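You operate a simulated robot arm through the tools that you are given. There is no shell and no other tool.

You are at the controls of a simulated robot arm. One attempt, no reset.

TASK
Fit the orange divider in the citrus tray, then lay the lemon and both limes on their mats.
Fine: lemon on the yellow tray mat, limes on the green mat.

It is judged by the outcome, as a careful person would: the job done as asked, and still so three seconds after it is handed in. It fails if anything else is knocked over, pushed out of place, dropped, spilled or broken.

THE ROBOT
A 7-joint arm with a two-finger parallel gripper, fixed in place. Base frame: the origin is at the foot of the arm, x ahead of it, y to its left, z up; the work surface is at about z = 0.864. Units: m, degrees, N and s.
Its first joint turns from -166.0 to 166.0 degrees. Payload 3.43 kg.
Tool frame: the origin (TCP) lies between the finger pads and is the grasp point; the fingertips stand 0.03 m ahead of it; z points along the fingers, y is the line along which they close. The gripper opens to 0.094 m. The fingers are 0.028 m wide and 0.01 m thick; the gripper's body (0.05 by 0.096 m) begins 0.055 m behind the TCP.
Orientation is that of the tool frame in the base frame, as a unit quaternion [x, y, z, w]. With the fingers straight down and closing along the base's y, the tool's x points along the base's -x, its y along +y and its z along -z.

THE INTERFACE
- The arm moves only by the tool jog_arm. Its argument "moves" is a list of rows, each a list of 6 numbers: the shift along the base's x, y, z in m, then the turn, a rotation vector about the base's x, y, z in rad. In form: [[dx, dy, dz, ax, ay, az], ...]. A call has 1 to 20 rows; each row is the pose to reach, as a shift and turn from the pose commanded when the call began. "grip" is the gripper command, from -1 (fully open) to 1 (shut), values between in proportion, set as the call begins (left out, the last holds). Rows are played at 5 a second. More than 0.05 m and 8.6 degrees between two rows, or a gripper value outside its range, and nothing of the call is played. A pose out of reach is approached as far as the arm can. The call stops where the force on the tool passes 40 N (or 10 N more than at its start, if that is more) or the arm is blocked; 0.2 s more then pass. Each finger travels about 0.045 m/s and halts on what it meets, pressing with about 41 N; the grip force reading is that of the motor and also rises with nothing between the fingers. The clock runs only during rows and for 0.2 s after the last one: add rows that repeat a pose to give the fingers time. It gives the time, the measured TCP pose, the force on the tool (base axes), the opening and the grip force at its end, in the units of the frame above (readings bear some noise), with the torque about the TCP (base axes, N m) and any sound that the robot's microphone picked up.
- Cameras (640 x 400 px; columns grow to the right, rows downward): "scene" is fixed at [0.0507, -0.4978, 1.4549]; the picture's right is [-0.21, -0.98, 0.00], its down [-0.63, 0.13, -0.77] and it looks along [0.75, -0.16, -0.64] (base axes); focal length 310 px, centre (320, 200). "wrist" rides on the gripper at [0.076, 0.014, -0.103] in the tool frame; the picture's right is [-0.18, 0.98, 0.00], its down [-0.75, -0.14, -0.64] and it looks along [-0.63, -0.12, 0.77] (tool axes); focal length 243 px, centre (320, 200). There is no depth. A picture from a camera that has moved, and an enlarged one, comes with that camera's place and axes in the base frame and with its lens.
- camera(camera): a new picture of that camera. The clock stands still meanwhile.
- move_column(by): slides the trunk up (or, below 0, down) by that many m; the arm rides with it, the base frame stays. It gives what a move gives, with no picture.
- zoom(camera, box): a new picture of the part [left, top, right, bottom] of that camera's present view, enlarged. The clock stands still meanwhile.
- close_job(): hands the job in; it is judged then, once.

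Nothing tells you positions but the pictures and the camera data. Unless the task says otherwise, let go and move clear before handing in.

The tools are called after ">>>" by a JSON object that holds its "op" and its "data". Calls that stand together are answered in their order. jog_arm: Moves the arm, as the interface text tells. Its arguments: {"type":"object","properties":{"moves":{"type":"array","items":{"type":"array","items":{"type":"number"}}},"grip":{"type":"number"}},"required":["moves"]} The other tools are called the same way: move_column (by) slides the trunk up or down; camera (camera) takes a picture; zoom (camera, box) takes an enlarged picture of a part of a camera's view; close_job () hands the job in.

At the start:

```text
clock: 0.0
eef_pos: [0.4572, -0.5237, 1.1806]
tool_rot: [-0.001, 1.0, 0.0, 0.0]
force: [-0.5, 0.2, -0.4]
moment: [-0.01, -0.02, -0.01]
gripper_width: 0.0942
grip_force: 0.1
trunk travel left (down, up): [-0.375, 0.115]
```

scene: 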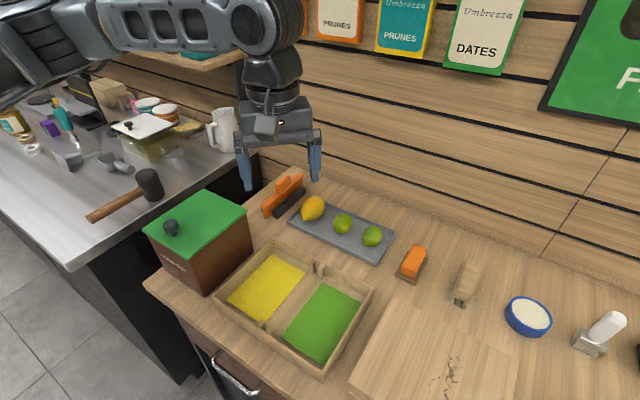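
wrist: 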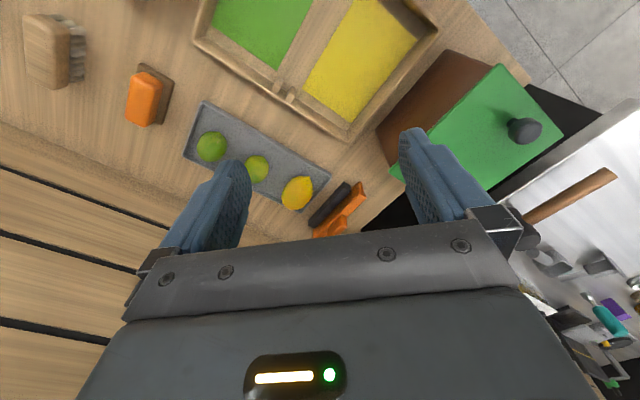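

I see a citrus tray with a yellow mat and a green mat, a slate with a lemon and two limes, and some orange objects near the black strip by the wall. I'll zoom in to identify the divider and measure where everything is.

>>> {"op": "zoom", "data": {"camera": "scene", "box": [200, 160, 440, 310]}}

>>> {"op": "zoom", "data": {"camera": "scene", "box": [200, 230, 400, 380]}}

>>> {"op": "zoom", "data": {"camera": "wrist", "box": [180, 0, 460, 175]}}

>>> {"op": "zoom", "data": {"camera": "wrist", "box": [100, 50, 400, 240]}}

```text
2.67 times, centred on (320, 235) of scene
camera zoom: at [0.0507, -0.4978, 1.4549], right [-0.21, -0.98, 0.0], down [-0.63, 0.13, -0.77], along [0.75, -0.16, -0.64], focal length 828 px, centre (320, 107)
```

zoom: 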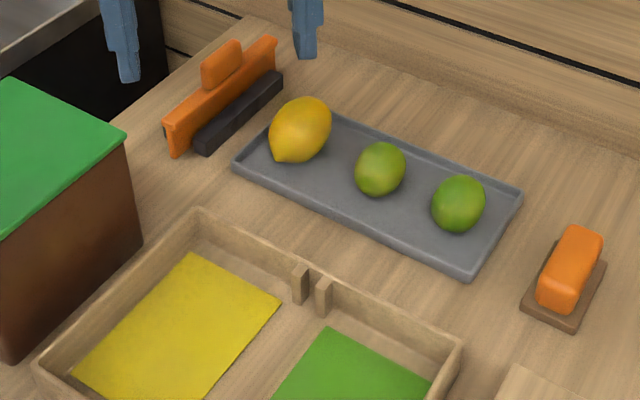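

```text
2.67 times, centred on (300, 305) of scene
camera zoom: at [0.0507, -0.4978, 1.4549], right [-0.21, -0.98, 0.0], down [-0.63, 0.13, -0.77], along [0.75, -0.16, -0.64], focal length 828 px, centre (373, -80)
```

zoom: 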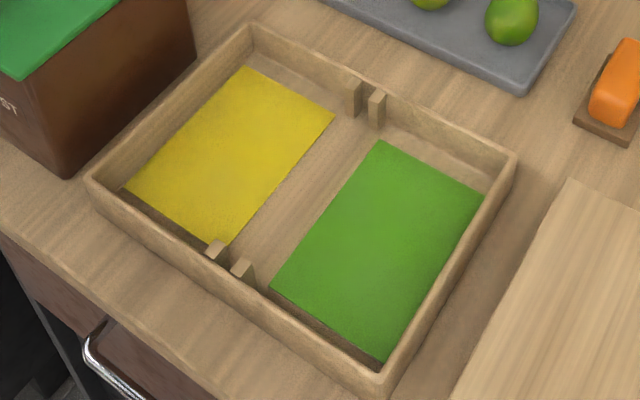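

```text
2.29 times, centred on (320, 88) of wrist
camera zoom: at [0.3813, -0.5101, 1.284], right [0.18, 0.98, 0.0], down [0.75, -0.14, 0.64], along [0.63, -0.12, -0.77], focal length 555 px, centre (320, 457)
```

zoom: 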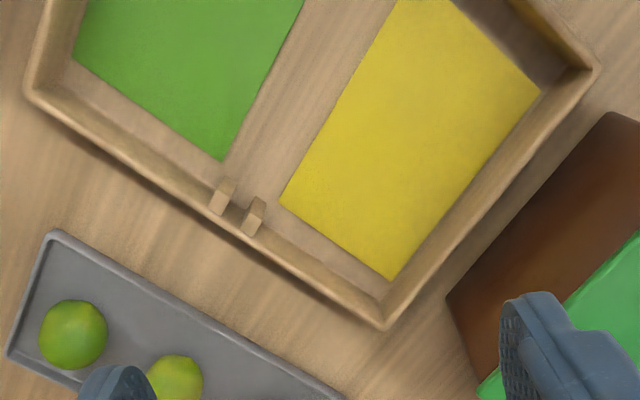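

```text
2.11 times, centred on (250, 145) of wrist
camera zoom: at [0.3813, -0.5101, 1.284], right [0.18, 0.98, 0.0], down [0.75, -0.14, 0.64], along [0.63, -0.12, -0.77], focal length 511 px, centre (467, 316)
```

zoom: 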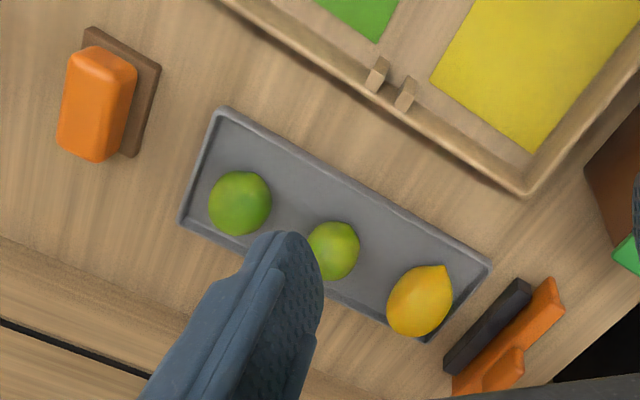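

The divider looks like an orange panel with a tab on top, standing beside a dark bar. I'll look more closely at it and at the tray slots.

>>> {"op": "zoom", "data": {"camera": "scene", "box": [250, 165, 330, 225]}}

>>> {"op": "zoom", "data": {"camera": "wrist", "box": [290, 170, 390, 245]}}

>>> {"op": "zoom", "data": {"camera": "scene", "box": [285, 245, 345, 285]}}

>>> {"op": "zoom", "data": {"camera": "scene", "box": [230, 300, 310, 350]}}

```text
6.67 times, centred on (290, 195) of scene
camera zoom: at [0.0507, -0.4978, 1.4549], right [-0.21, -0.98, 0.0], down [-0.63, 0.13, -0.77], along [0.75, -0.16, -0.64], focal length 2069 px, centre (520, 233)
```

zoom: 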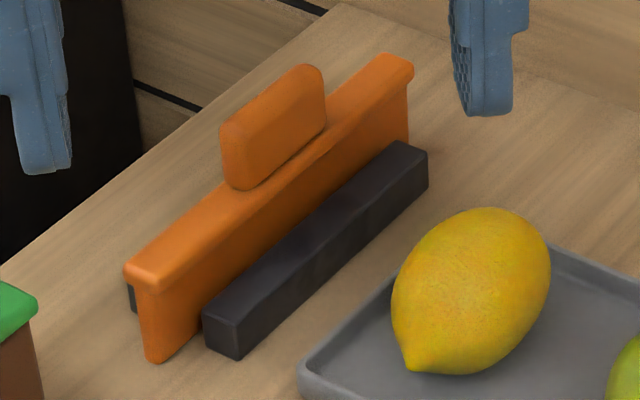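

```text
5.33 times, centred on (340, 208) of wrist
camera zoom: at [0.3813, -0.5101, 1.284], right [0.18, 0.98, 0.0], down [0.75, -0.14, 0.64], along [0.63, -0.12, -0.77], focal length 1294 px, centre (213, 160)
```

zoom: 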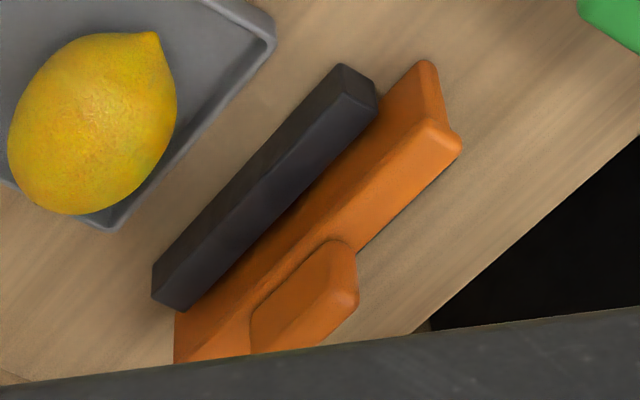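

```text
10.00 times, centred on (315, 265) of scene
camera zoom: at [0.0507, -0.4978, 1.4549], right [-0.21, -0.98, 0.0], down [-0.63, 0.13, -0.77], along [0.75, -0.16, -0.64], focal length 3104 px, centre (370, -450)
```

zoom: 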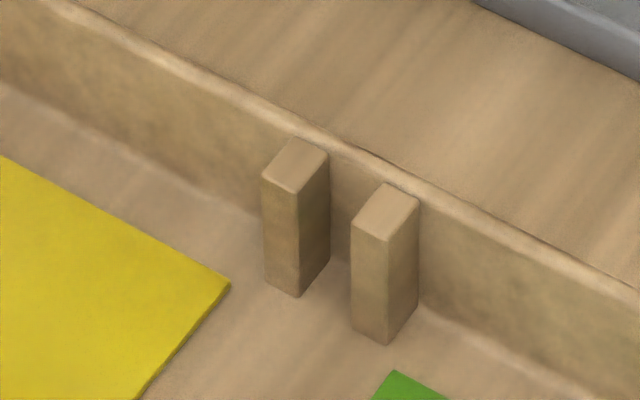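

```text
8.00 times, centred on (270, 325) of scene
camera zoom: at [0.0507, -0.4978, 1.4549], right [-0.21, -0.98, 0.0], down [-0.63, 0.13, -0.77], along [0.75, -0.16, -0.64], focal length 2483 px, centre (720, -800)
```

zoom: 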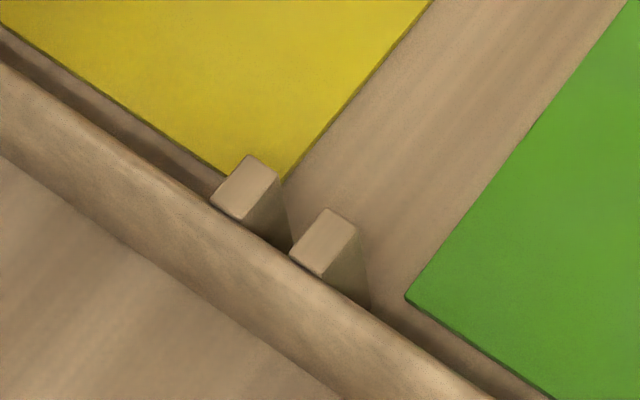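

The divider is a T‑section panel with a top tab. It stands in a dark slotted holder around (0.74, -0.55) and lies along the tray's slot direction, about -45°. I'll turn the tool -45° so the fingers close across the tab, and view the tray from above.

>>> {"op": "jog_arm", "data": {"moves": [[0, 0.004, -0.013, 0, 0, -0.131], [0, 0.008, -0.026, 0, 0, -0.262], [0, 0.012, -0.04, 0, 0, -0.393], [0, 0.016, -0.053, 0, 0, -0.524], [0, 0.02, -0.066, 0, 0, -0.654], [0, 0.024, -0.08, 0, 0, -0.785], [0, 0.024, -0.08, 0, 0, -0.785]], "grip": -1}}

>>> {"op": "camera", "data": {"camera": "wrist"}}

>>> {"op": "camera", "data": {"camera": "scene"}}

```text
clock: 1.6
eef_pos: [0.4575, -0.5026, 1.1009]
tool_rot: [0.382, 0.924, 0.0, 0.001]
force: [-0.4, -0.4, -0.2]
moment: [0.03, 0.02, 0.01]
gripper_width: 0.094
grip_force: 0.0
trunk travel left (down, up): [-0.375, 0.115]
```

```text
taken
camera wrist: at [0.4153, -0.4383, 1.2045], right [0.83, 0.56, 0.0], down [0.43, -0.63, 0.64], along [0.36, -0.53, -0.77], focal length 243 px, centre (320, 200)
```

wrist: 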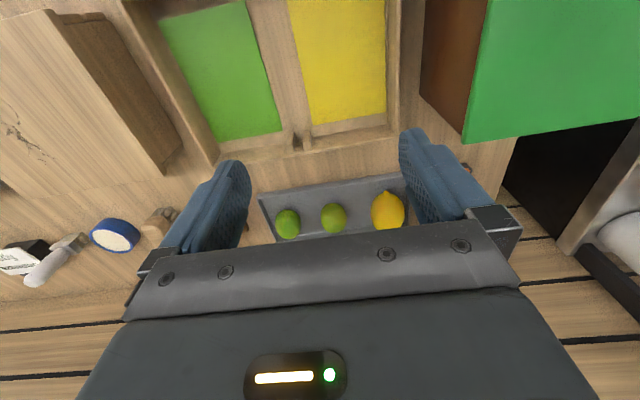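

```text
taken
```

scene: 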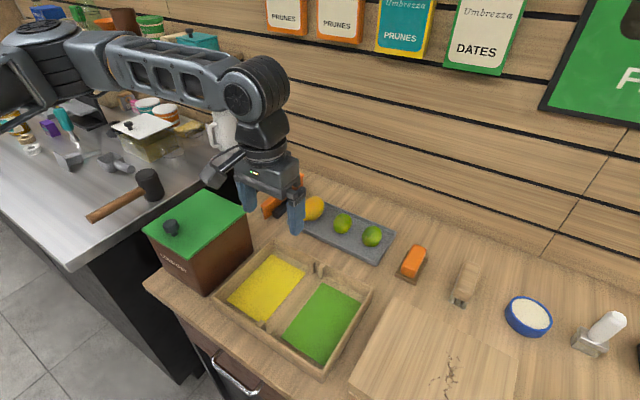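

The rotation is done. I'll back up a little so the wrist camera sees both pairs of posts.

>>> {"op": "jog_arm", "data": {"moves": [[-0.03, 0.012, 0, 0, 0, 0], [-0.0625, 0.0226, 0, 0, 0, 0], [-0.0625, 0.0226, 0, 0, 0, 0]]}}

>>> {"op": "camera", "data": {"camera": "wrist"}}

>>> {"op": "zoom", "data": {"camera": "wrist", "box": [260, 0, 380, 75]}}

>>> {"op": "zoom", "data": {"camera": "wrist", "box": [260, 75, 380, 150]}}

```text
clock: 2.4
eef_pos: [0.3954, -0.4779, 1.1001]
tool_rot: [0.383, 0.924, 0.001, -0.001]
force: [0.4, -0.3, 0.1]
moment: [0.02, -0.01, -0.02]
gripper_width: 0.0941
grip_force: 0.0
trunk travel left (down, up): [-0.375, 0.115]
```

```text
taken
camera wrist: at [0.3521, -0.4147, 1.2034], right [0.82, 0.57, 0.0], down [0.43, -0.63, 0.64], along [0.36, -0.53, -0.77], focal length 243 px, centre (320, 200)
```

wrist: 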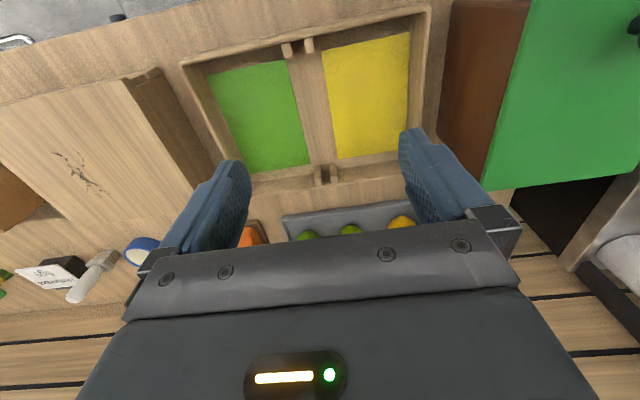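

```text
5.33 times, centred on (320, 38) of wrist
camera zoom: at [0.3521, -0.4147, 1.2034], right [0.82, 0.57, 0.0], down [0.43, -0.63, 0.64], along [0.36, -0.53, -0.77], focal length 1294 px, centre (320, 1067)
```

zoom: 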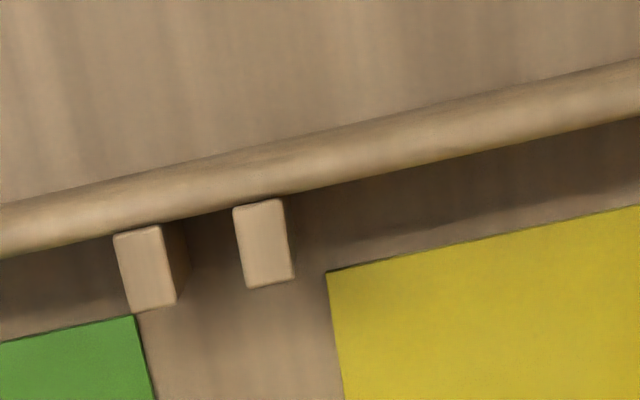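

```text
5.33 times, centred on (320, 112) of wrist
camera zoom: at [0.3521, -0.4147, 1.2034], right [0.82, 0.57, 0.0], down [0.43, -0.63, 0.64], along [0.36, -0.53, -0.77], focal length 1294 px, centre (320, 667)
```

zoom: 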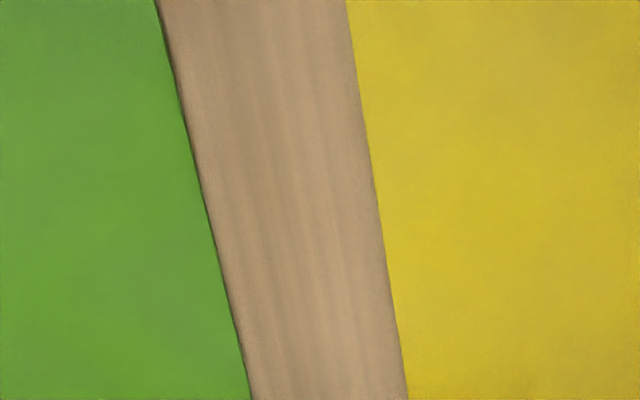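

Both post pairs are visible, with a front slot midpoint near (0.356, -0.461). I'll zoom on the back posts as well.

>>> {"op": "zoom", "data": {"camera": "wrist", "box": [290, 150, 354, 190]}}

>>> {"op": "zoom", "data": {"camera": "wrist", "box": [160, 0, 480, 200]}}

```text
10.00 times, centred on (322, 170) of wrist
camera zoom: at [0.3521, -0.4147, 1.2034], right [0.82, 0.57, 0.0], down [0.43, -0.63, 0.64], along [0.36, -0.53, -0.77], focal length 2426 px, centre (300, 500)
```

zoom: 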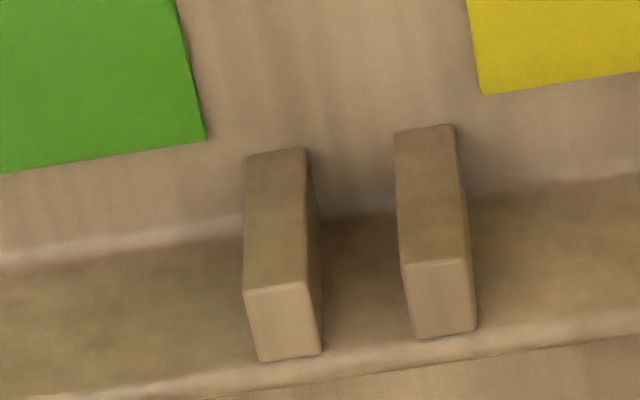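

```text
2.00 times, centred on (320, 100) of wrist
camera zoom: at [0.3521, -0.4147, 1.2034], right [0.82, 0.57, 0.0], down [0.43, -0.63, 0.64], along [0.36, -0.53, -0.77], focal length 485 px, centre (320, 400)
```

zoom: 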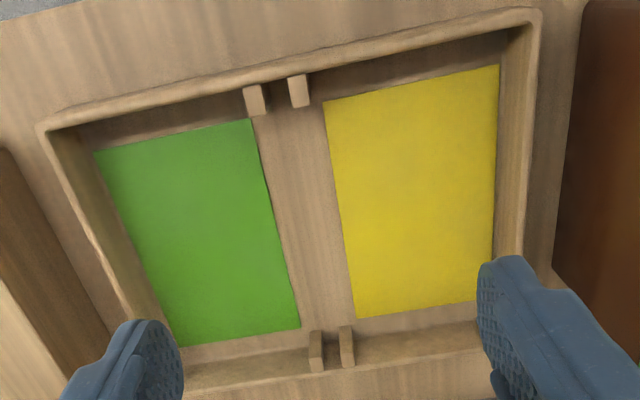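

The slot runs along -45° with its centre near (0.419, -0.524). The post gap is about 14.5 mm. Now I'll move above the divider for a close look.

>>> {"op": "jog_arm", "data": {"moves": [[0.04, -0.008, 0, 0, 0, 0], [0.08, -0.016, 0, 0, 0, 0], [0.12, -0.024, 0, 0, 0, 0], [0.16, -0.032, 0, 0, 0, 0], [0.2, -0.04, 0, 0, 0, 0], [0.24, -0.046, 0, 0, 0, 0], [0.28, -0.052, 0, 0, 0, 0], [0.31, -0.058, 0, 0, 0, 0], [0.335, -0.062, -0.02, 0, 0, 0], [0.335, -0.062, -0.04, 0, 0, 0], [0.335, -0.062, -0.04, 0, 0, 0]]}}

>>> {"op": "camera", "data": {"camera": "wrist"}}

>>> {"op": "camera", "data": {"camera": "scene"}}

```text
clock: 4.8
eef_pos: [0.7274, -0.5394, 1.0627]
tool_rot: [0.384, 0.923, -0.001, 0.0]
force: [0.2, 0.0, 0.1]
moment: [-0.03, -0.02, 0.01]
gripper_width: 0.094
grip_force: 0.0
trunk travel left (down, up): [-0.375, 0.115]
```

```text
taken
camera wrist: at [0.685, -0.4751, 1.166], right [0.82, 0.57, 0.0], down [0.43, -0.63, 0.64], along [0.36, -0.53, -0.77], focal length 243 px, centre (320, 200)
```

wrist: 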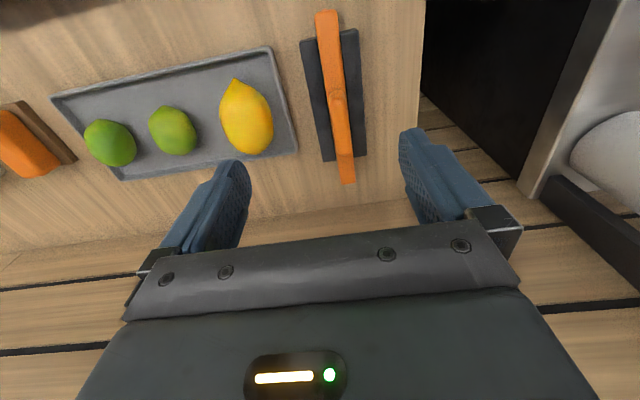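

```text
taken
```

scene: 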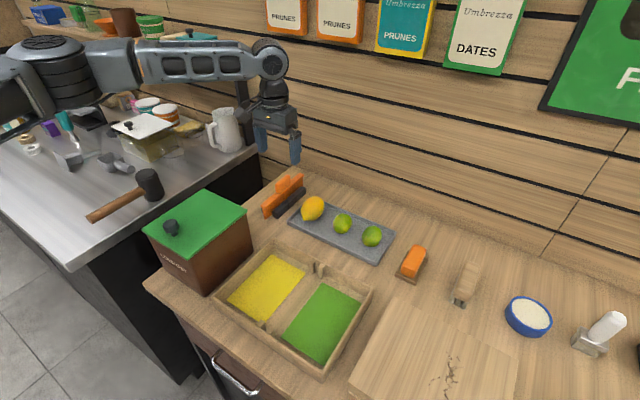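

>>> {"op": "zoom", "data": {"camera": "wrist", "box": [250, 0, 410, 100]}}

>>> {"op": "zoom", "data": {"camera": "wrist", "box": [250, 100, 410, 200]}}

>>> {"op": "zoom", "data": {"camera": "wrist", "box": [60, 50, 300, 200]}}

>>> {"op": "zoom", "data": {"camera": "scene", "box": [230, 100, 340, 230]}}

```text
4.00 times, centred on (330, 50) of wrist
camera zoom: at [0.685, -0.4751, 1.166], right [0.82, 0.57, 0.0], down [0.43, -0.63, 0.64], along [0.36, -0.53, -0.77], focal length 970 px, centre (280, 800)
```

zoom: 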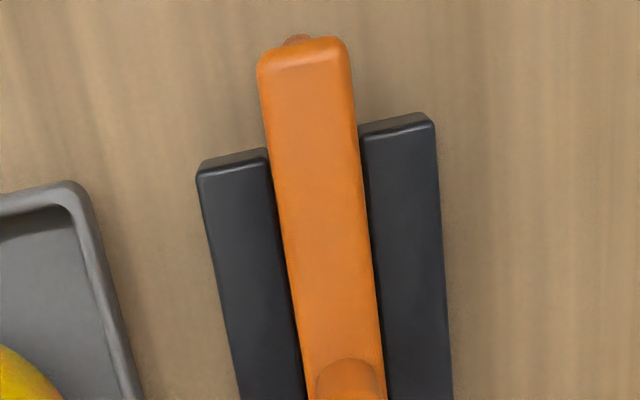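

```text
4.00 times, centred on (330, 150) of wrist
camera zoom: at [0.685, -0.4751, 1.166], right [0.82, 0.57, 0.0], down [0.43, -0.63, 0.64], along [0.36, -0.53, -0.77], focal length 970 px, centre (280, 400)
```

zoom: 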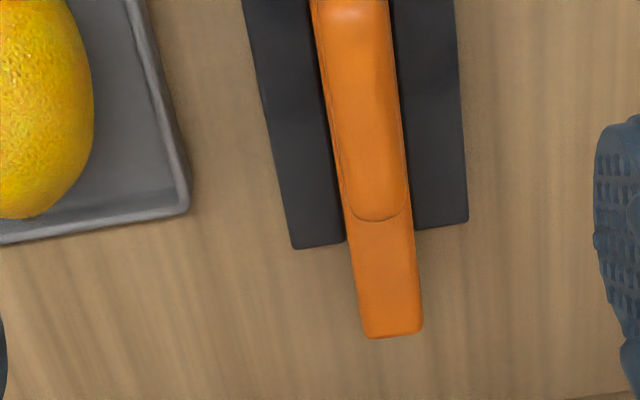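

```text
2.67 times, centred on (180, 125) of wrist
camera zoom: at [0.685, -0.4751, 1.166], right [0.82, 0.57, 0.0], down [0.43, -0.63, 0.64], along [0.36, -0.53, -0.77], focal length 647 px, centre (693, 400)
```

zoom: 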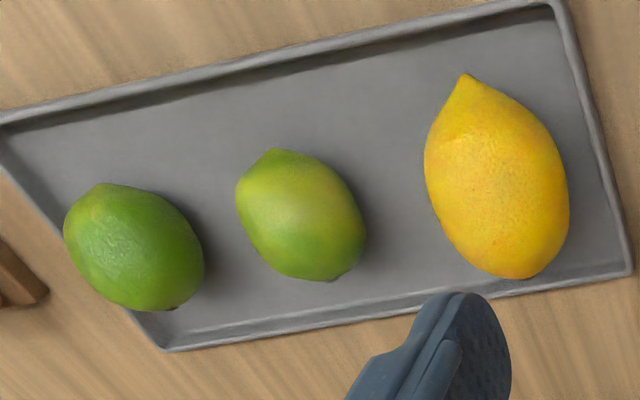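

```text
3.08 times, centred on (285, 165) of scene
camera zoom: at [0.0507, -0.4978, 1.4549], right [-0.21, -0.98, 0.0], down [-0.63, 0.13, -0.77], along [0.75, -0.16, -0.64], focal length 955 px, centre (428, 308)
```

zoom: 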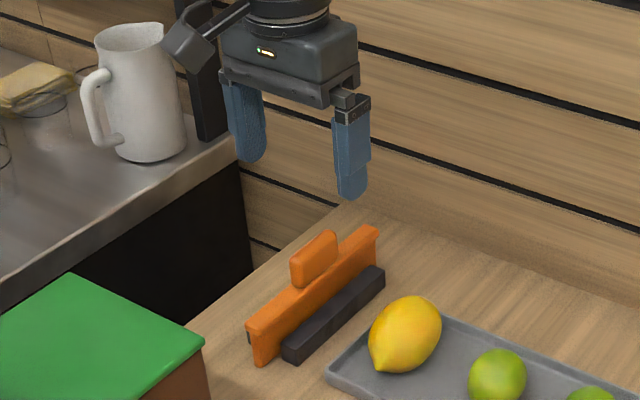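

The divider is centred near (0.755, -0.543). Its flange top is at z≈0.91 and its tab top at z≈0.945. I'll move directly over the tab and descend to just above it to check alignment.

>>> {"op": "jog_arm", "data": {"moves": [[0.013, -0.002, 0, 0, 0, 0], [0.026, -0.003, 0, 0, 0, 0], [0.026, -0.003, -0.03, 0, 0, 0], [0.026, -0.003, -0.06, 0, 0, 0], [0.026, -0.003, -0.06, 0, 0, 0], [0.026, -0.003, -0.06, 0, 0, 0]]}}

>>> {"op": "camera", "data": {"camera": "wrist"}}

>>> {"op": "zoom", "data": {"camera": "scene", "box": [230, 120, 350, 230]}}

```text
clock: 6.2
eef_pos: [0.753, -0.5443, 0.9997]
tool_rot: [0.382, 0.924, -0.001, 0.0]
force: [-0.1, 0.4, -0.3]
moment: [0.02, -0.03, 0.0]
gripper_width: 0.094
grip_force: 0.1
trunk travel left (down, up): [-0.375, 0.115]
```

```text
taken
camera wrist: at [0.7111, -0.4801, 1.1036], right [0.82, 0.57, 0.0], down [0.43, -0.63, 0.64], along [0.36, -0.53, -0.77], focal length 243 px, centre (320, 200)
```

wrist: 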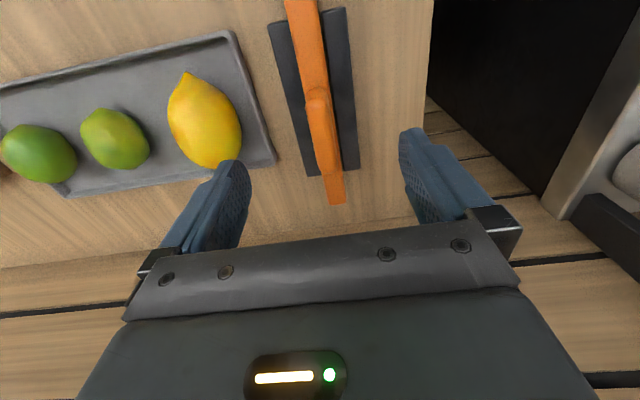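

```text
3.64 times, centred on (290, 175) of scene
camera zoom: at [0.0507, -0.4978, 1.4549], right [-0.21, -0.98, 0.0], down [-0.63, 0.13, -0.77], along [0.75, -0.16, -0.64], focal length 1129 px, centre (429, 291)
```

zoom: 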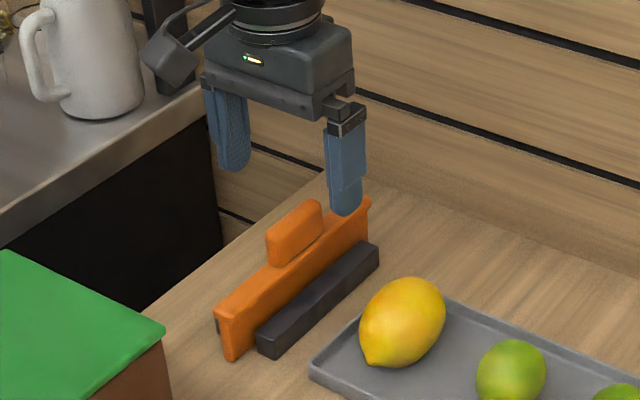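

>>> {"op": "zoom", "data": {"camera": "wrist", "box": [256, 70, 384, 150]}}

>>> {"op": "zoom", "data": {"camera": "wrist", "box": [256, 140, 384, 220]}}

```text
5.00 times, centred on (320, 110) of wrist
camera zoom: at [0.7111, -0.4801, 1.1036], right [0.82, 0.57, 0.0], down [0.43, -0.63, 0.64], along [0.36, -0.53, -0.77], focal length 1213 px, centre (320, 650)
```

zoom: 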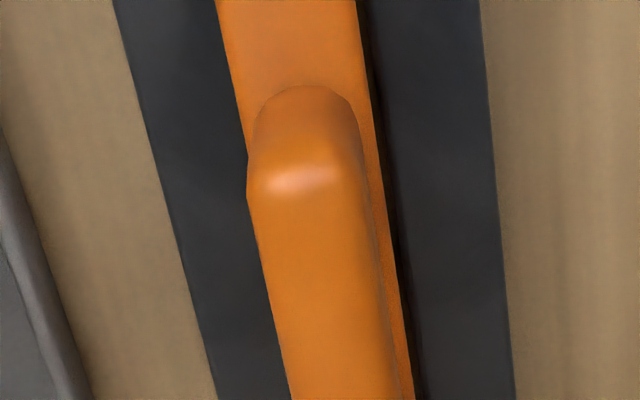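

```text
5.00 times, centred on (320, 180) of wrist
camera zoom: at [0.7111, -0.4801, 1.1036], right [0.82, 0.57, 0.0], down [0.43, -0.63, 0.64], along [0.36, -0.53, -0.77], focal length 1213 px, centre (320, 300)
```

zoom: 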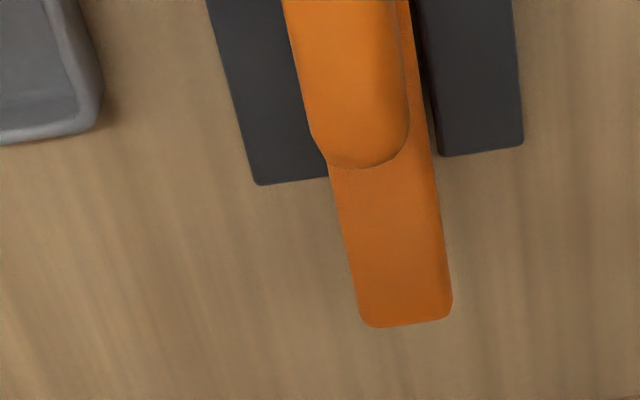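

The tab is about 2 mm to the right of the tool axis, so I'll correct by +3 mm in x. I'll also narrow the fingers to about 50 mm to stay clear of the lemon, then descend around the tab.

>>> {"op": "jog_arm", "data": {"moves": [[0.003, 0, 0, 0, 0, 0], [0.003, 0, 0, 0, 0, 0], [0.003, 0, -0.01, 0, 0, 0], [0.003, 0, -0.02, 0, 0, 0], [0.003, 0, -0.03, 0, 0, 0], [0.003, 0, -0.04, 0, 0, 0], [0.003, 0, -0.048, 0, 0, 0], [0.003, 0, -0.053, 0, 0, 0], [0.003, 0, -0.053, 0, 0, 0], [0.003, 0, -0.053, 0, 0, 0]], "grip": -0.05}}

>>> {"op": "camera", "data": {"camera": "wrist"}}

>>> {"op": "zoom", "data": {"camera": "scene", "box": [230, 130, 340, 230]}}

```text
clock: 8.4
eef_pos: [0.757, -0.5432, 0.9465]
tool_rot: [0.382, 0.924, 0.0, 0.0]
force: [0.0, -0.2, -0.4]
moment: [-0.02, -0.06, -0.01]
gripper_width: 0.0492
grip_force: 0.1
trunk travel left (down, up): [-0.375, 0.115]
```

```text
taken
camera wrist: at [0.7139, -0.4788, 1.0509], right [0.82, 0.57, 0.0], down [0.43, -0.63, 0.64], along [0.36, -0.53, -0.77], focal length 243 px, centre (320, 200)
```

wrist: 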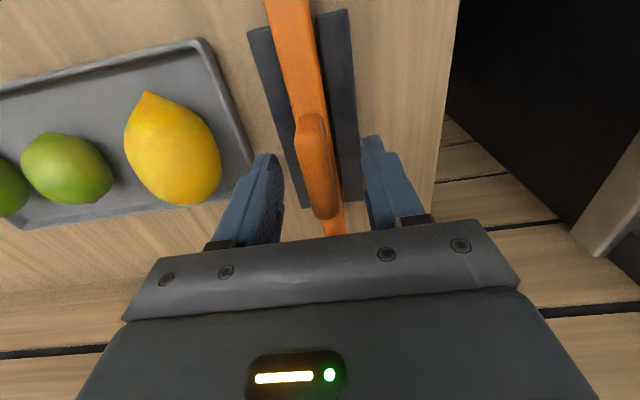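

```text
4.00 times, centred on (285, 180) of scene
camera zoom: at [0.0507, -0.4978, 1.4549], right [-0.21, -0.98, 0.0], down [-0.63, 0.13, -0.77], along [0.75, -0.16, -0.64], focal length 1242 px, centre (460, 280)
```

zoom: 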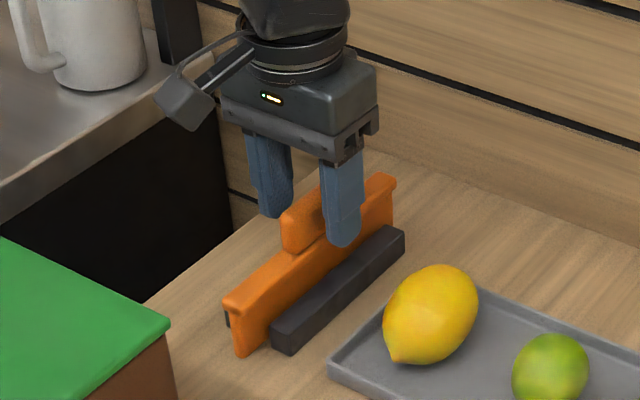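

The tab sits centred between the fingers. Closing on it now.

>>> {"op": "jog_arm", "data": {"moves": [[0, 0, 0, 0, 0, 0], [0, 0, 0, 0, 0, 0], [0, 0, 0, 0, 0, 0], [0, 0, 0, 0, 0, 0], [0, 0, 0, 0, 0, 0]], "grip": 1}}

>>> {"op": "camera", "data": {"camera": "wrist"}}

>>> {"op": "zoom", "data": {"camera": "scene", "box": [230, 130, 340, 230]}}

```text
clock: 9.6
eef_pos: [0.7578, -0.5423, 0.9475]
tool_rot: [0.383, 0.924, 0.0, 0.0]
force: [0.1, -0.3, -0.1]
moment: [0.05, 0.0, 0.01]
gripper_width: 0.019
grip_force: 40.8
trunk travel left (down, up): [-0.375, 0.115]
```

```text
taken
camera wrist: at [0.714, -0.4788, 1.051], right [0.82, 0.57, 0.0], down [0.43, -0.63, 0.64], along [0.36, -0.53, -0.77], focal length 243 px, centre (320, 200)
```

wrist: 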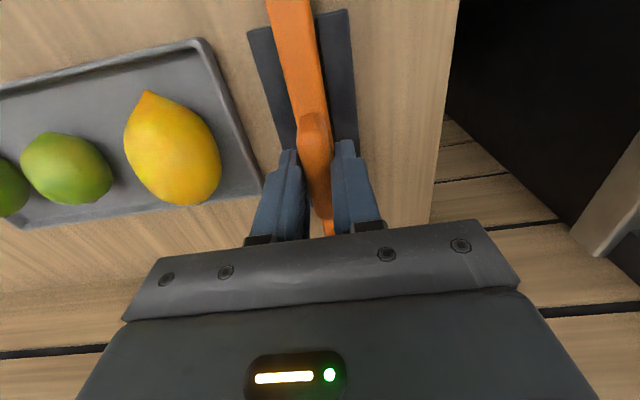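

```text
4.00 times, centred on (285, 180) of scene
camera zoom: at [0.0507, -0.4978, 1.4549], right [-0.21, -0.98, 0.0], down [-0.63, 0.13, -0.77], along [0.75, -0.16, -0.64], focal length 1242 px, centre (460, 280)
```

zoom: 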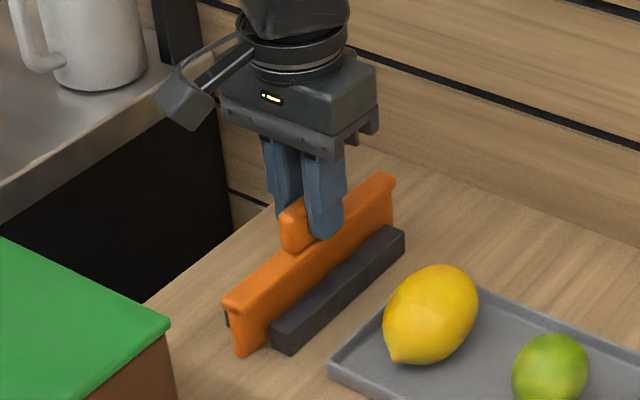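

The tab is gripped at 19 mm. Now I'll lift the divider straight out of its holder.

>>> {"op": "jog_arm", "data": {"moves": [[0, 0, 0.01, 0, 0, 0], [0, 0, 0.02, 0, 0, 0], [0, 0, 0.035, 0, 0, 0], [0, 0, 0.055, 0, 0, 0], [0, 0, 0.075, 0, 0, 0], [0, 0, 0.1, 0, 0, 0], [0, 0, 0.125, 0, 0, 0], [0, 0, 0.125, 0, 0, 0]]}}

>>> {"op": "camera", "data": {"camera": "wrist"}}

>>> {"op": "zoom", "data": {"camera": "scene", "box": [220, 90, 370, 230]}}

```text
clock: 11.4
eef_pos: [0.7595, -0.5413, 1.0725]
tool_rot: [0.383, 0.924, 0.001, -0.001]
force: [0.0, -0.1, -0.7]
moment: [-0.01, -0.02, -0.03]
gripper_width: 0.0149
grip_force: 40.7
trunk travel left (down, up): [-0.375, 0.115]
```

```text
taken
camera wrist: at [0.7171, -0.4785, 1.1751], right [0.82, 0.57, 0.0], down [0.43, -0.63, 0.64], along [0.36, -0.53, -0.77], focal length 243 px, centre (320, 200)
```

wrist: 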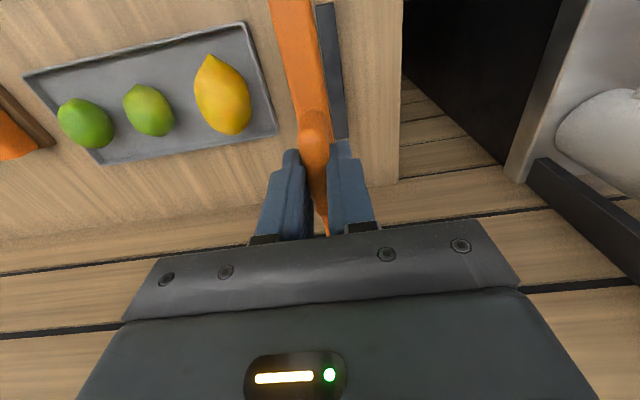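

```text
2.86 times, centred on (295, 160) of scene
camera zoom: at [0.0507, -0.4978, 1.4549], right [-0.21, -0.98, 0.0], down [-0.63, 0.13, -0.77], along [0.75, -0.16, -0.64], focal length 887 px, centre (391, 314)
```

zoom: 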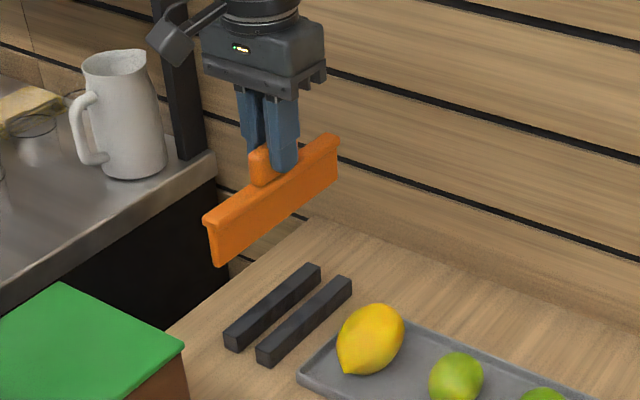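

The divider is out of the holder. I'll check whether it hangs level and straight in the grip.

>>> {"op": "zoom", "data": {"camera": "scene", "box": [270, 115, 350, 185]}}

>>> {"op": "zoom", "data": {"camera": "wrist", "box": [240, 0, 400, 100]}}

>>> {"op": "zoom", "data": {"camera": "wrist", "box": [260, 140, 388, 240]}}

```text
5.71 times, centred on (310, 150) of scene
camera zoom: at [0.0507, -0.4978, 1.4549], right [-0.21, -0.98, 0.0], down [-0.63, 0.13, -0.77], along [0.75, -0.16, -0.64], focal length 1774 px, centre (377, 486)
```

zoom: 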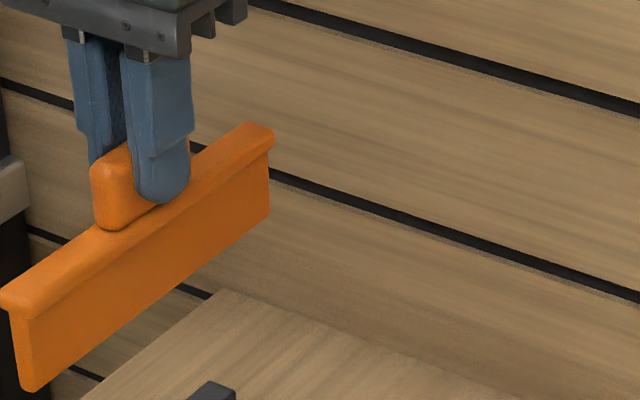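

```text
4.00 times, centred on (320, 50) of wrist
camera zoom: at [0.7171, -0.4785, 1.1751], right [0.82, 0.57, 0.0], down [0.43, -0.63, 0.64], along [0.36, -0.53, -0.77], focal length 970 px, centre (320, 800)
```

zoom: 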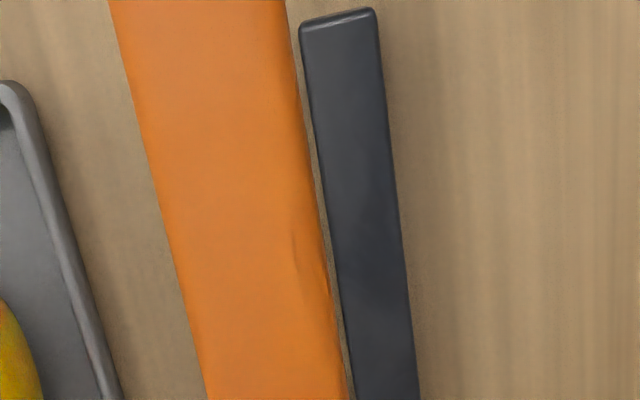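

```text
4.00 times, centred on (324, 190) of wrist
camera zoom: at [0.7171, -0.4785, 1.1751], right [0.82, 0.57, 0.0], down [0.43, -0.63, 0.64], along [0.36, -0.53, -0.77], focal length 970 px, centre (304, 240)
```

zoom: 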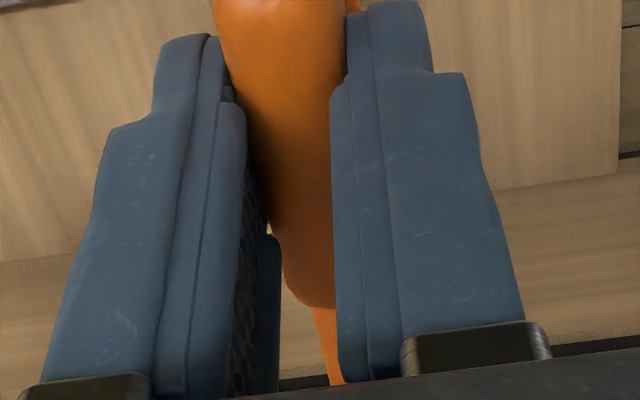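

The divider hangs level and straight. I'll carry it at this height, first sideways over the fruit plate and then back over the tray, keeping clear of the lidded box.

>>> {"op": "jog_arm", "data": {"moves": [[-0.02, -0.02, 0, 0, 0, 0], [-0.04, -0.04, 0, 0, 0, 0], [-0.06, -0.06, 0, 0, 0, 0], [-0.08, -0.08, 0, 0, 0, 0], [-0.1, -0.1, 0, 0, 0, 0], [-0.12, -0.12, 0, 0, 0, 0], [-0.14, -0.14, 0, 0, 0, 0], [-0.1607, -0.161, 0, 0, 0, 0], [-0.1807, -0.141, 0, 0, 0, 0], [-0.2007, -0.121, 0, 0, 0, 0], [-0.2207, -0.101, 0, 0, 0, 0], [-0.2407, -0.081, 0, 0, 0, 0], [-0.2607, -0.061, 0, 0, 0, 0], [-0.2807, -0.041, 0, 0, 0, 0], [-0.3007, -0.021, 0, 0, 0, 0], [-0.3207, -0.001, 0, 0, 0, 0], [-0.3403, 0.0186, 0, 0, 0, 0], [-0.3403, 0.0186, 0, 0, 0, 0], [-0.3403, 0.0186, 0, 0, 0, 0]]}}

>>> {"op": "camera", "data": {"camera": "wrist"}}

>>> {"op": "camera", "data": {"camera": "scene"}}

```text
clock: 15.4
eef_pos: [0.531, -0.7269, 1.0776]
tool_rot: [0.382, 0.924, 0.001, -0.001]
force: [0.7, 0.4, -0.8]
moment: [0.0, 0.0, 0.0]
gripper_width: 0.0149
grip_force: 41.4
out of reach, approached as far as the arm can: row 9, 10, 11, 12, 13, 14, 15, 16, 17, 18, 19
trunk travel left (down, up): [-0.375, 0.115]
```

```text
taken
camera wrist: at [0.4876, -0.663, 1.1811], right [0.82, 0.57, 0.0], down [0.43, -0.63, 0.64], along [0.36, -0.53, -0.77], focal length 243 px, centre (320, 200)
```

wrist: 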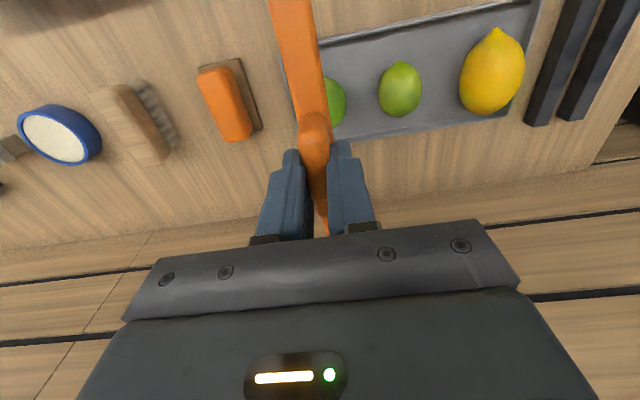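

```text
taken
```

scene: 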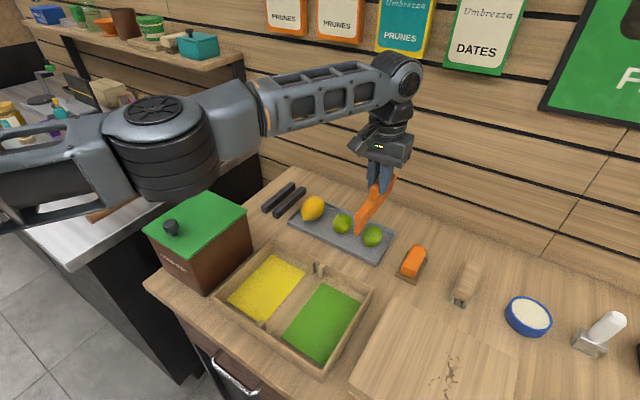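

The arm stalled partway: it is at (0.531, -0.727) instead of over the tray, which looks like a joint-limit stall. I'll make a tiny test move to see what the commanded pose is now.

>>> {"op": "jog_arm", "data": {"moves": [[0, 0, 0.005, 0, 0, 0], [0, 0, 0.01, 0, 0, 0]]}}

```text
clock: 16.0
eef_pos: [0.5327, -0.7264, 1.0871]
tool_rot: [0.383, 0.924, 0.001, -0.002]
force: [0.3, -0.7, -1.7]
moment: [-0.03, -0.02, -0.02]
gripper_width: 0.015
grip_force: 40.6
trunk travel left (down, up): [-0.375, 0.115]
```

The commanded pose has re-based to the actual pose. I'll try a small move back toward the base to see whether it responds.

>>> {"op": "jog_arm", "data": {"moves": [[-0.007, 0.007, 0, 0, 0, 0], [-0.014, 0.014, 0, 0, 0, 0], [-0.014, 0.014, 0, 0, 0, 0]]}}

```text
clock: 16.8
eef_pos: [0.5273, -0.7274, 1.0882]
tool_rot: [0.383, 0.924, 0.001, 0.0]
force: [-0.2, 0.1, -0.9]
moment: [0.0, -0.05, 0.02]
gripper_width: 0.015
grip_force: 40.9
out of reach, approached as far as the arm can: row 1, 2, 3
trunk travel left (down, up): [-0.375, 0.115]
```

>>> {"op": "jog_arm", "data": {"moves": [[0.015, 0.015, 0, 0, 0, 0], [0.03, 0.03, 0, 0, 0, 0], [0.045, 0.045, 0, 0, 0, 0], [0.06, 0.06, 0, 0, 0, 0], [0.06, 0.06, 0, 0, 0, 0]]}}

>>> {"op": "camera", "data": {"camera": "scene"}}

```text
clock: 18.0
eef_pos: [0.6036, -0.6995, 1.0889]
tool_rot: [0.383, 0.924, 0.001, -0.001]
force: [-0.4, 0.0, -1.6]
moment: [-0.01, -0.02, -0.01]
gripper_width: 0.0152
grip_force: 41.5
out of reach, approached as far as the arm can: row 1, 2, 3, 4, 5
trunk travel left (down, up): [-0.375, 0.115]
```

```text
taken
```

scene: 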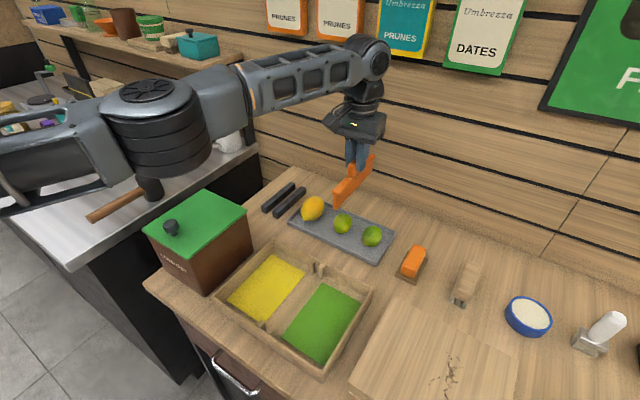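

The solver now resists shortening the reach from this posture. I'll retrace toward the divider's original spot and then use the path that worked before.

>>> {"op": "jog_arm", "data": {"moves": [[0.02, 0.02, 0, 0, 0, 0], [0.04, 0.04, 0, 0, 0, 0], [0.06, 0.06, 0, 0, 0, 0], [0.08, 0.08, 0, 0, 0, 0], [0.1, 0.1, 0, 0, 0, 0], [0.12, 0.12, 0, 0, 0, 0], [0.14, 0.14, 0, 0, 0, 0], [0.155, 0.158, 0, 0, 0, 0], [0.155, 0.158, 0, 0, 0, 0]]}}

>>> {"op": "camera", "data": {"camera": "scene"}}

```text
clock: 20.0
eef_pos: [0.7829, -0.5918, 1.0902]
tool_rot: [0.381, 0.924, 0.001, -0.001]
force: [-0.2, 0.6, -0.5]
moment: [0.0, 0.01, -0.02]
gripper_width: 0.0148
grip_force: 40.6
out of reach, approached as far as the arm can: row 1, 2, 3, 4, 5, 6, 7, 8, 9
trunk travel left (down, up): [-0.375, 0.115]
```

```text
taken
```

scene: 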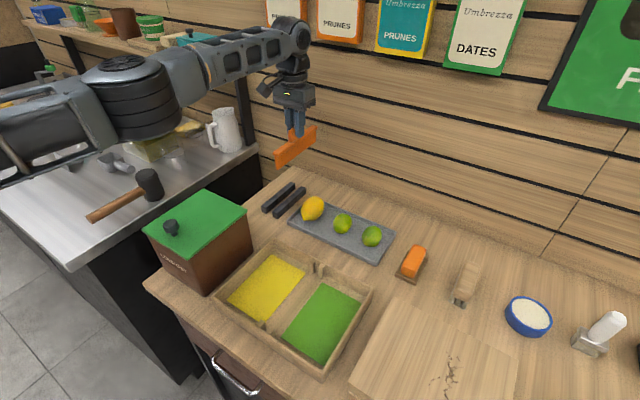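

The arm is stuck near a joint or singularity limit, and the divider's far end is close to the wall. I'll move sideways away from the wall first, then raise a little and probe small yaw turns to find the limiting joint.

>>> {"op": "jog_arm", "data": {"moves": [[-0.02, -0.01, 0, 0, 0, 0], [-0.04, -0.02, 0, 0, 0, 0], [-0.06, -0.03, 0, 0, 0, 0], [-0.08, -0.04, 0, 0, 0, 0], [-0.08, -0.04, 0, 0, 0, 0]]}}

>>> {"op": "camera", "data": {"camera": "scene"}}

```text
clock: 21.2
eef_pos: [0.7067, -0.6523, 1.1025]
tool_rot: [0.393, 0.92, -0.007, 0.011]
force: [-0.6, 0.5, -0.9]
moment: [0.03, -0.04, 0.01]
gripper_width: 0.0149
grip_force: 41.1
out of reach, approached as far as the arm can: row 1, 2, 3, 4, 5
trunk travel left (down, up): [-0.375, 0.115]
```

```text
taken
```

scene: 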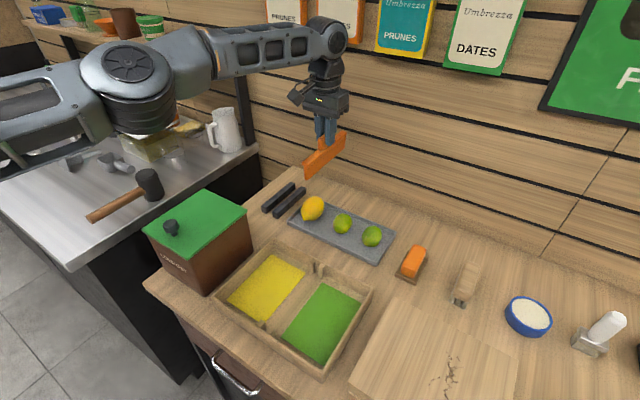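

>>> {"op": "jog_arm", "data": {"moves": [[0, 0, 0, 0, 0, 0.05], [0, 0, 0, 0, 0, 0.1], [0, 0, 0, 0, 0, 0.1]]}}

```text
clock: 22.0
eef_pos: [0.6991, -0.6288, 1.092]
tool_rot: [0.336, 0.942, 0.001, 0.0]
force: [-0.2, 0.6, -0.3]
moment: [-0.02, -0.01, -0.02]
gripper_width: 0.015
grip_force: 41.4
trunk travel left (down, up): [-0.375, 0.115]
```

Yawing positive frees the arm, so a yaw-related wrist joint was at its limit. I'll try retracting now with a bit more yaw.

>>> {"op": "jog_arm", "data": {"moves": [[0, 0, 0, 0, 0, 0.08], [0, 0, 0, 0, 0, 0.16], [-0.015, 0.015, 0, 0, 0, 0.2], [-0.03, 0.03, 0, 0, 0, 0.2], [-0.03, 0.03, 0, 0, 0, 0.2]]}}

>>> {"op": "camera", "data": {"camera": "scene"}}

```text
clock: 23.2
eef_pos: [0.6672, -0.5976, 1.0913]
tool_rot: [0.239, 0.971, 0.0, 0.001]
force: [0.6, -0.5, 0.7]
moment: [0.03, 0.01, 0.01]
gripper_width: 0.0001
grip_force: 33.2
trunk travel left (down, up): [-0.375, 0.115]
```

```text
taken
```

scene: 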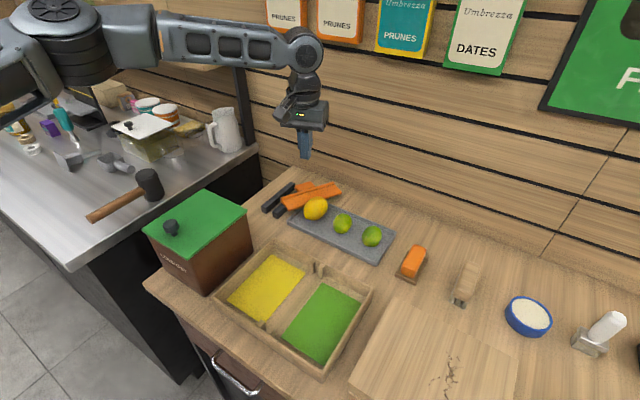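

The divider slipped out during a sudden elbow swing; the gripper is now empty. I'll look closely at what happened on the bench.

>>> {"op": "zoom", "data": {"camera": "scene", "box": [240, 160, 400, 260]}}

>>> {"op": "camera", "data": {"camera": "wrist"}}

>>> {"op": "zoom", "data": {"camera": "scene", "box": [255, 170, 345, 226]}}

```text
4.00 times, centred on (320, 210) of scene
camera zoom: at [0.0507, -0.4978, 1.4549], right [-0.21, -0.98, 0.0], down [-0.63, 0.13, -0.77], along [0.75, -0.16, -0.64], focal length 1242 px, centre (320, 160)
```

zoom: 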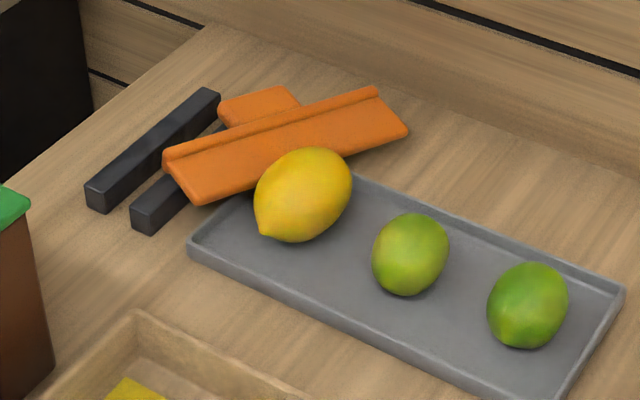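

```text
taken
camera wrist: at [0.6067, -0.5494, 1.1949], right [0.62, 0.78, 0.0], down [0.6, -0.48, 0.64], along [0.5, -0.4, -0.77], focal length 243 px, centre (320, 200)
```

wrist: 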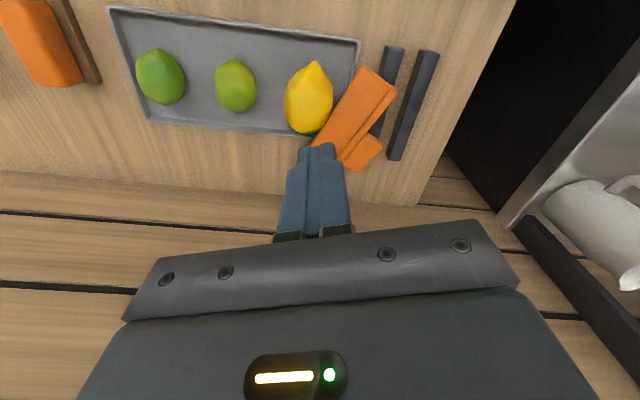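

```text
7.11 times, centred on (300, 198) of scene
camera zoom: at [0.0507, -0.4978, 1.4549], right [-0.21, -0.98, 0.0], down [-0.63, 0.13, -0.77], along [0.75, -0.16, -0.64], focal length 2207 px, centre (462, 214)
```

zoom: 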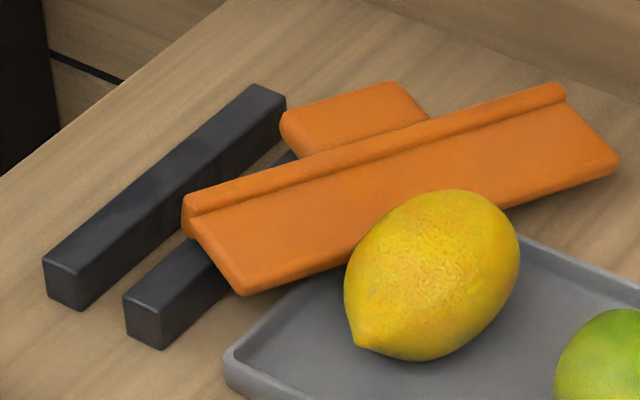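

The divider fell flat, lying across the right holder bar and the plate rim with its tab toward the wall. The lemon, limes, plate and bars look undisturbed. The arm is folded normally again. I'll back inward, open the gripper and test how far the wrist yaws, because I need a different grasp.

>>> {"op": "jog_arm", "data": {"moves": [[-0.02, 0.02, 0.01, 0, 0, 0], [-0.04, 0.04, 0.02, 0, 0, 0], [-0.06, 0.06, 0.03, 0, 0, 0], [-0.06, 0.06, 0.03, 0, 0, 0.14], [-0.06, 0.06, 0.03, 0, 0, 0.28], [-0.06, 0.06, 0.03, 0, 0, 0.42], [-0.06, 0.06, 0.03, 0, 0, 0.56], [-0.06, 0.06, 0.03, 0, 0, 0.7], [-0.06, 0.06, 0.03, 0, 0, 0.84], [-0.06, 0.06, 0.03, 0, 0, 0.98], [-0.06, 0.06, 0.03, 0, 0, 1.12], [-0.06, 0.06, 0.03, 0, 0, 1.26], [-0.06, 0.06, 0.03, 0, 0, 1.26]], "grip": -1}}

>>> {"op": "camera", "data": {"camera": "scene"}}

>>> {"op": "camera", "data": {"camera": "wrist"}}

```text
clock: 26.0
eef_pos: [0.6072, -0.5376, 1.1203]
tool_rot: [-0.378, 0.926, 0.0, 0.0]
force: [0.2, 0.4, -1.0]
moment: [0.05, 0.0, -0.01]
gripper_width: 0.0939
grip_force: 0.0
trunk travel left (down, up): [-0.375, 0.115]
```

```text
taken
```

scene: 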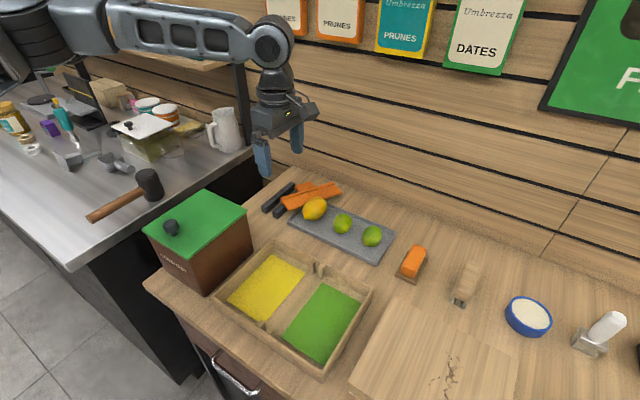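

```text
taken
camera wrist: at [0.5444, -0.5809, 1.2248], right [-0.56, 0.83, 0.0], down [0.64, 0.43, 0.64], along [0.53, 0.36, -0.77], focal length 243 px, centre (320, 200)
```

wrist: 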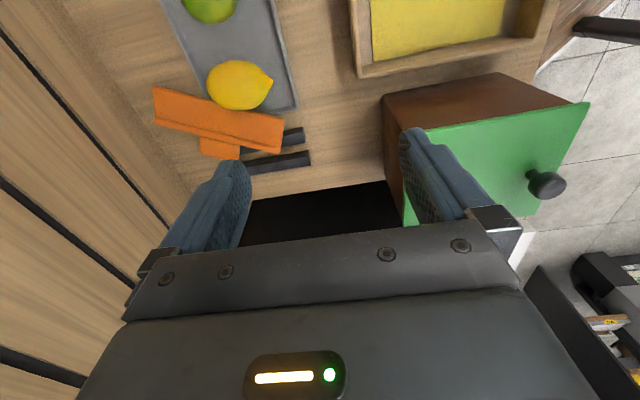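

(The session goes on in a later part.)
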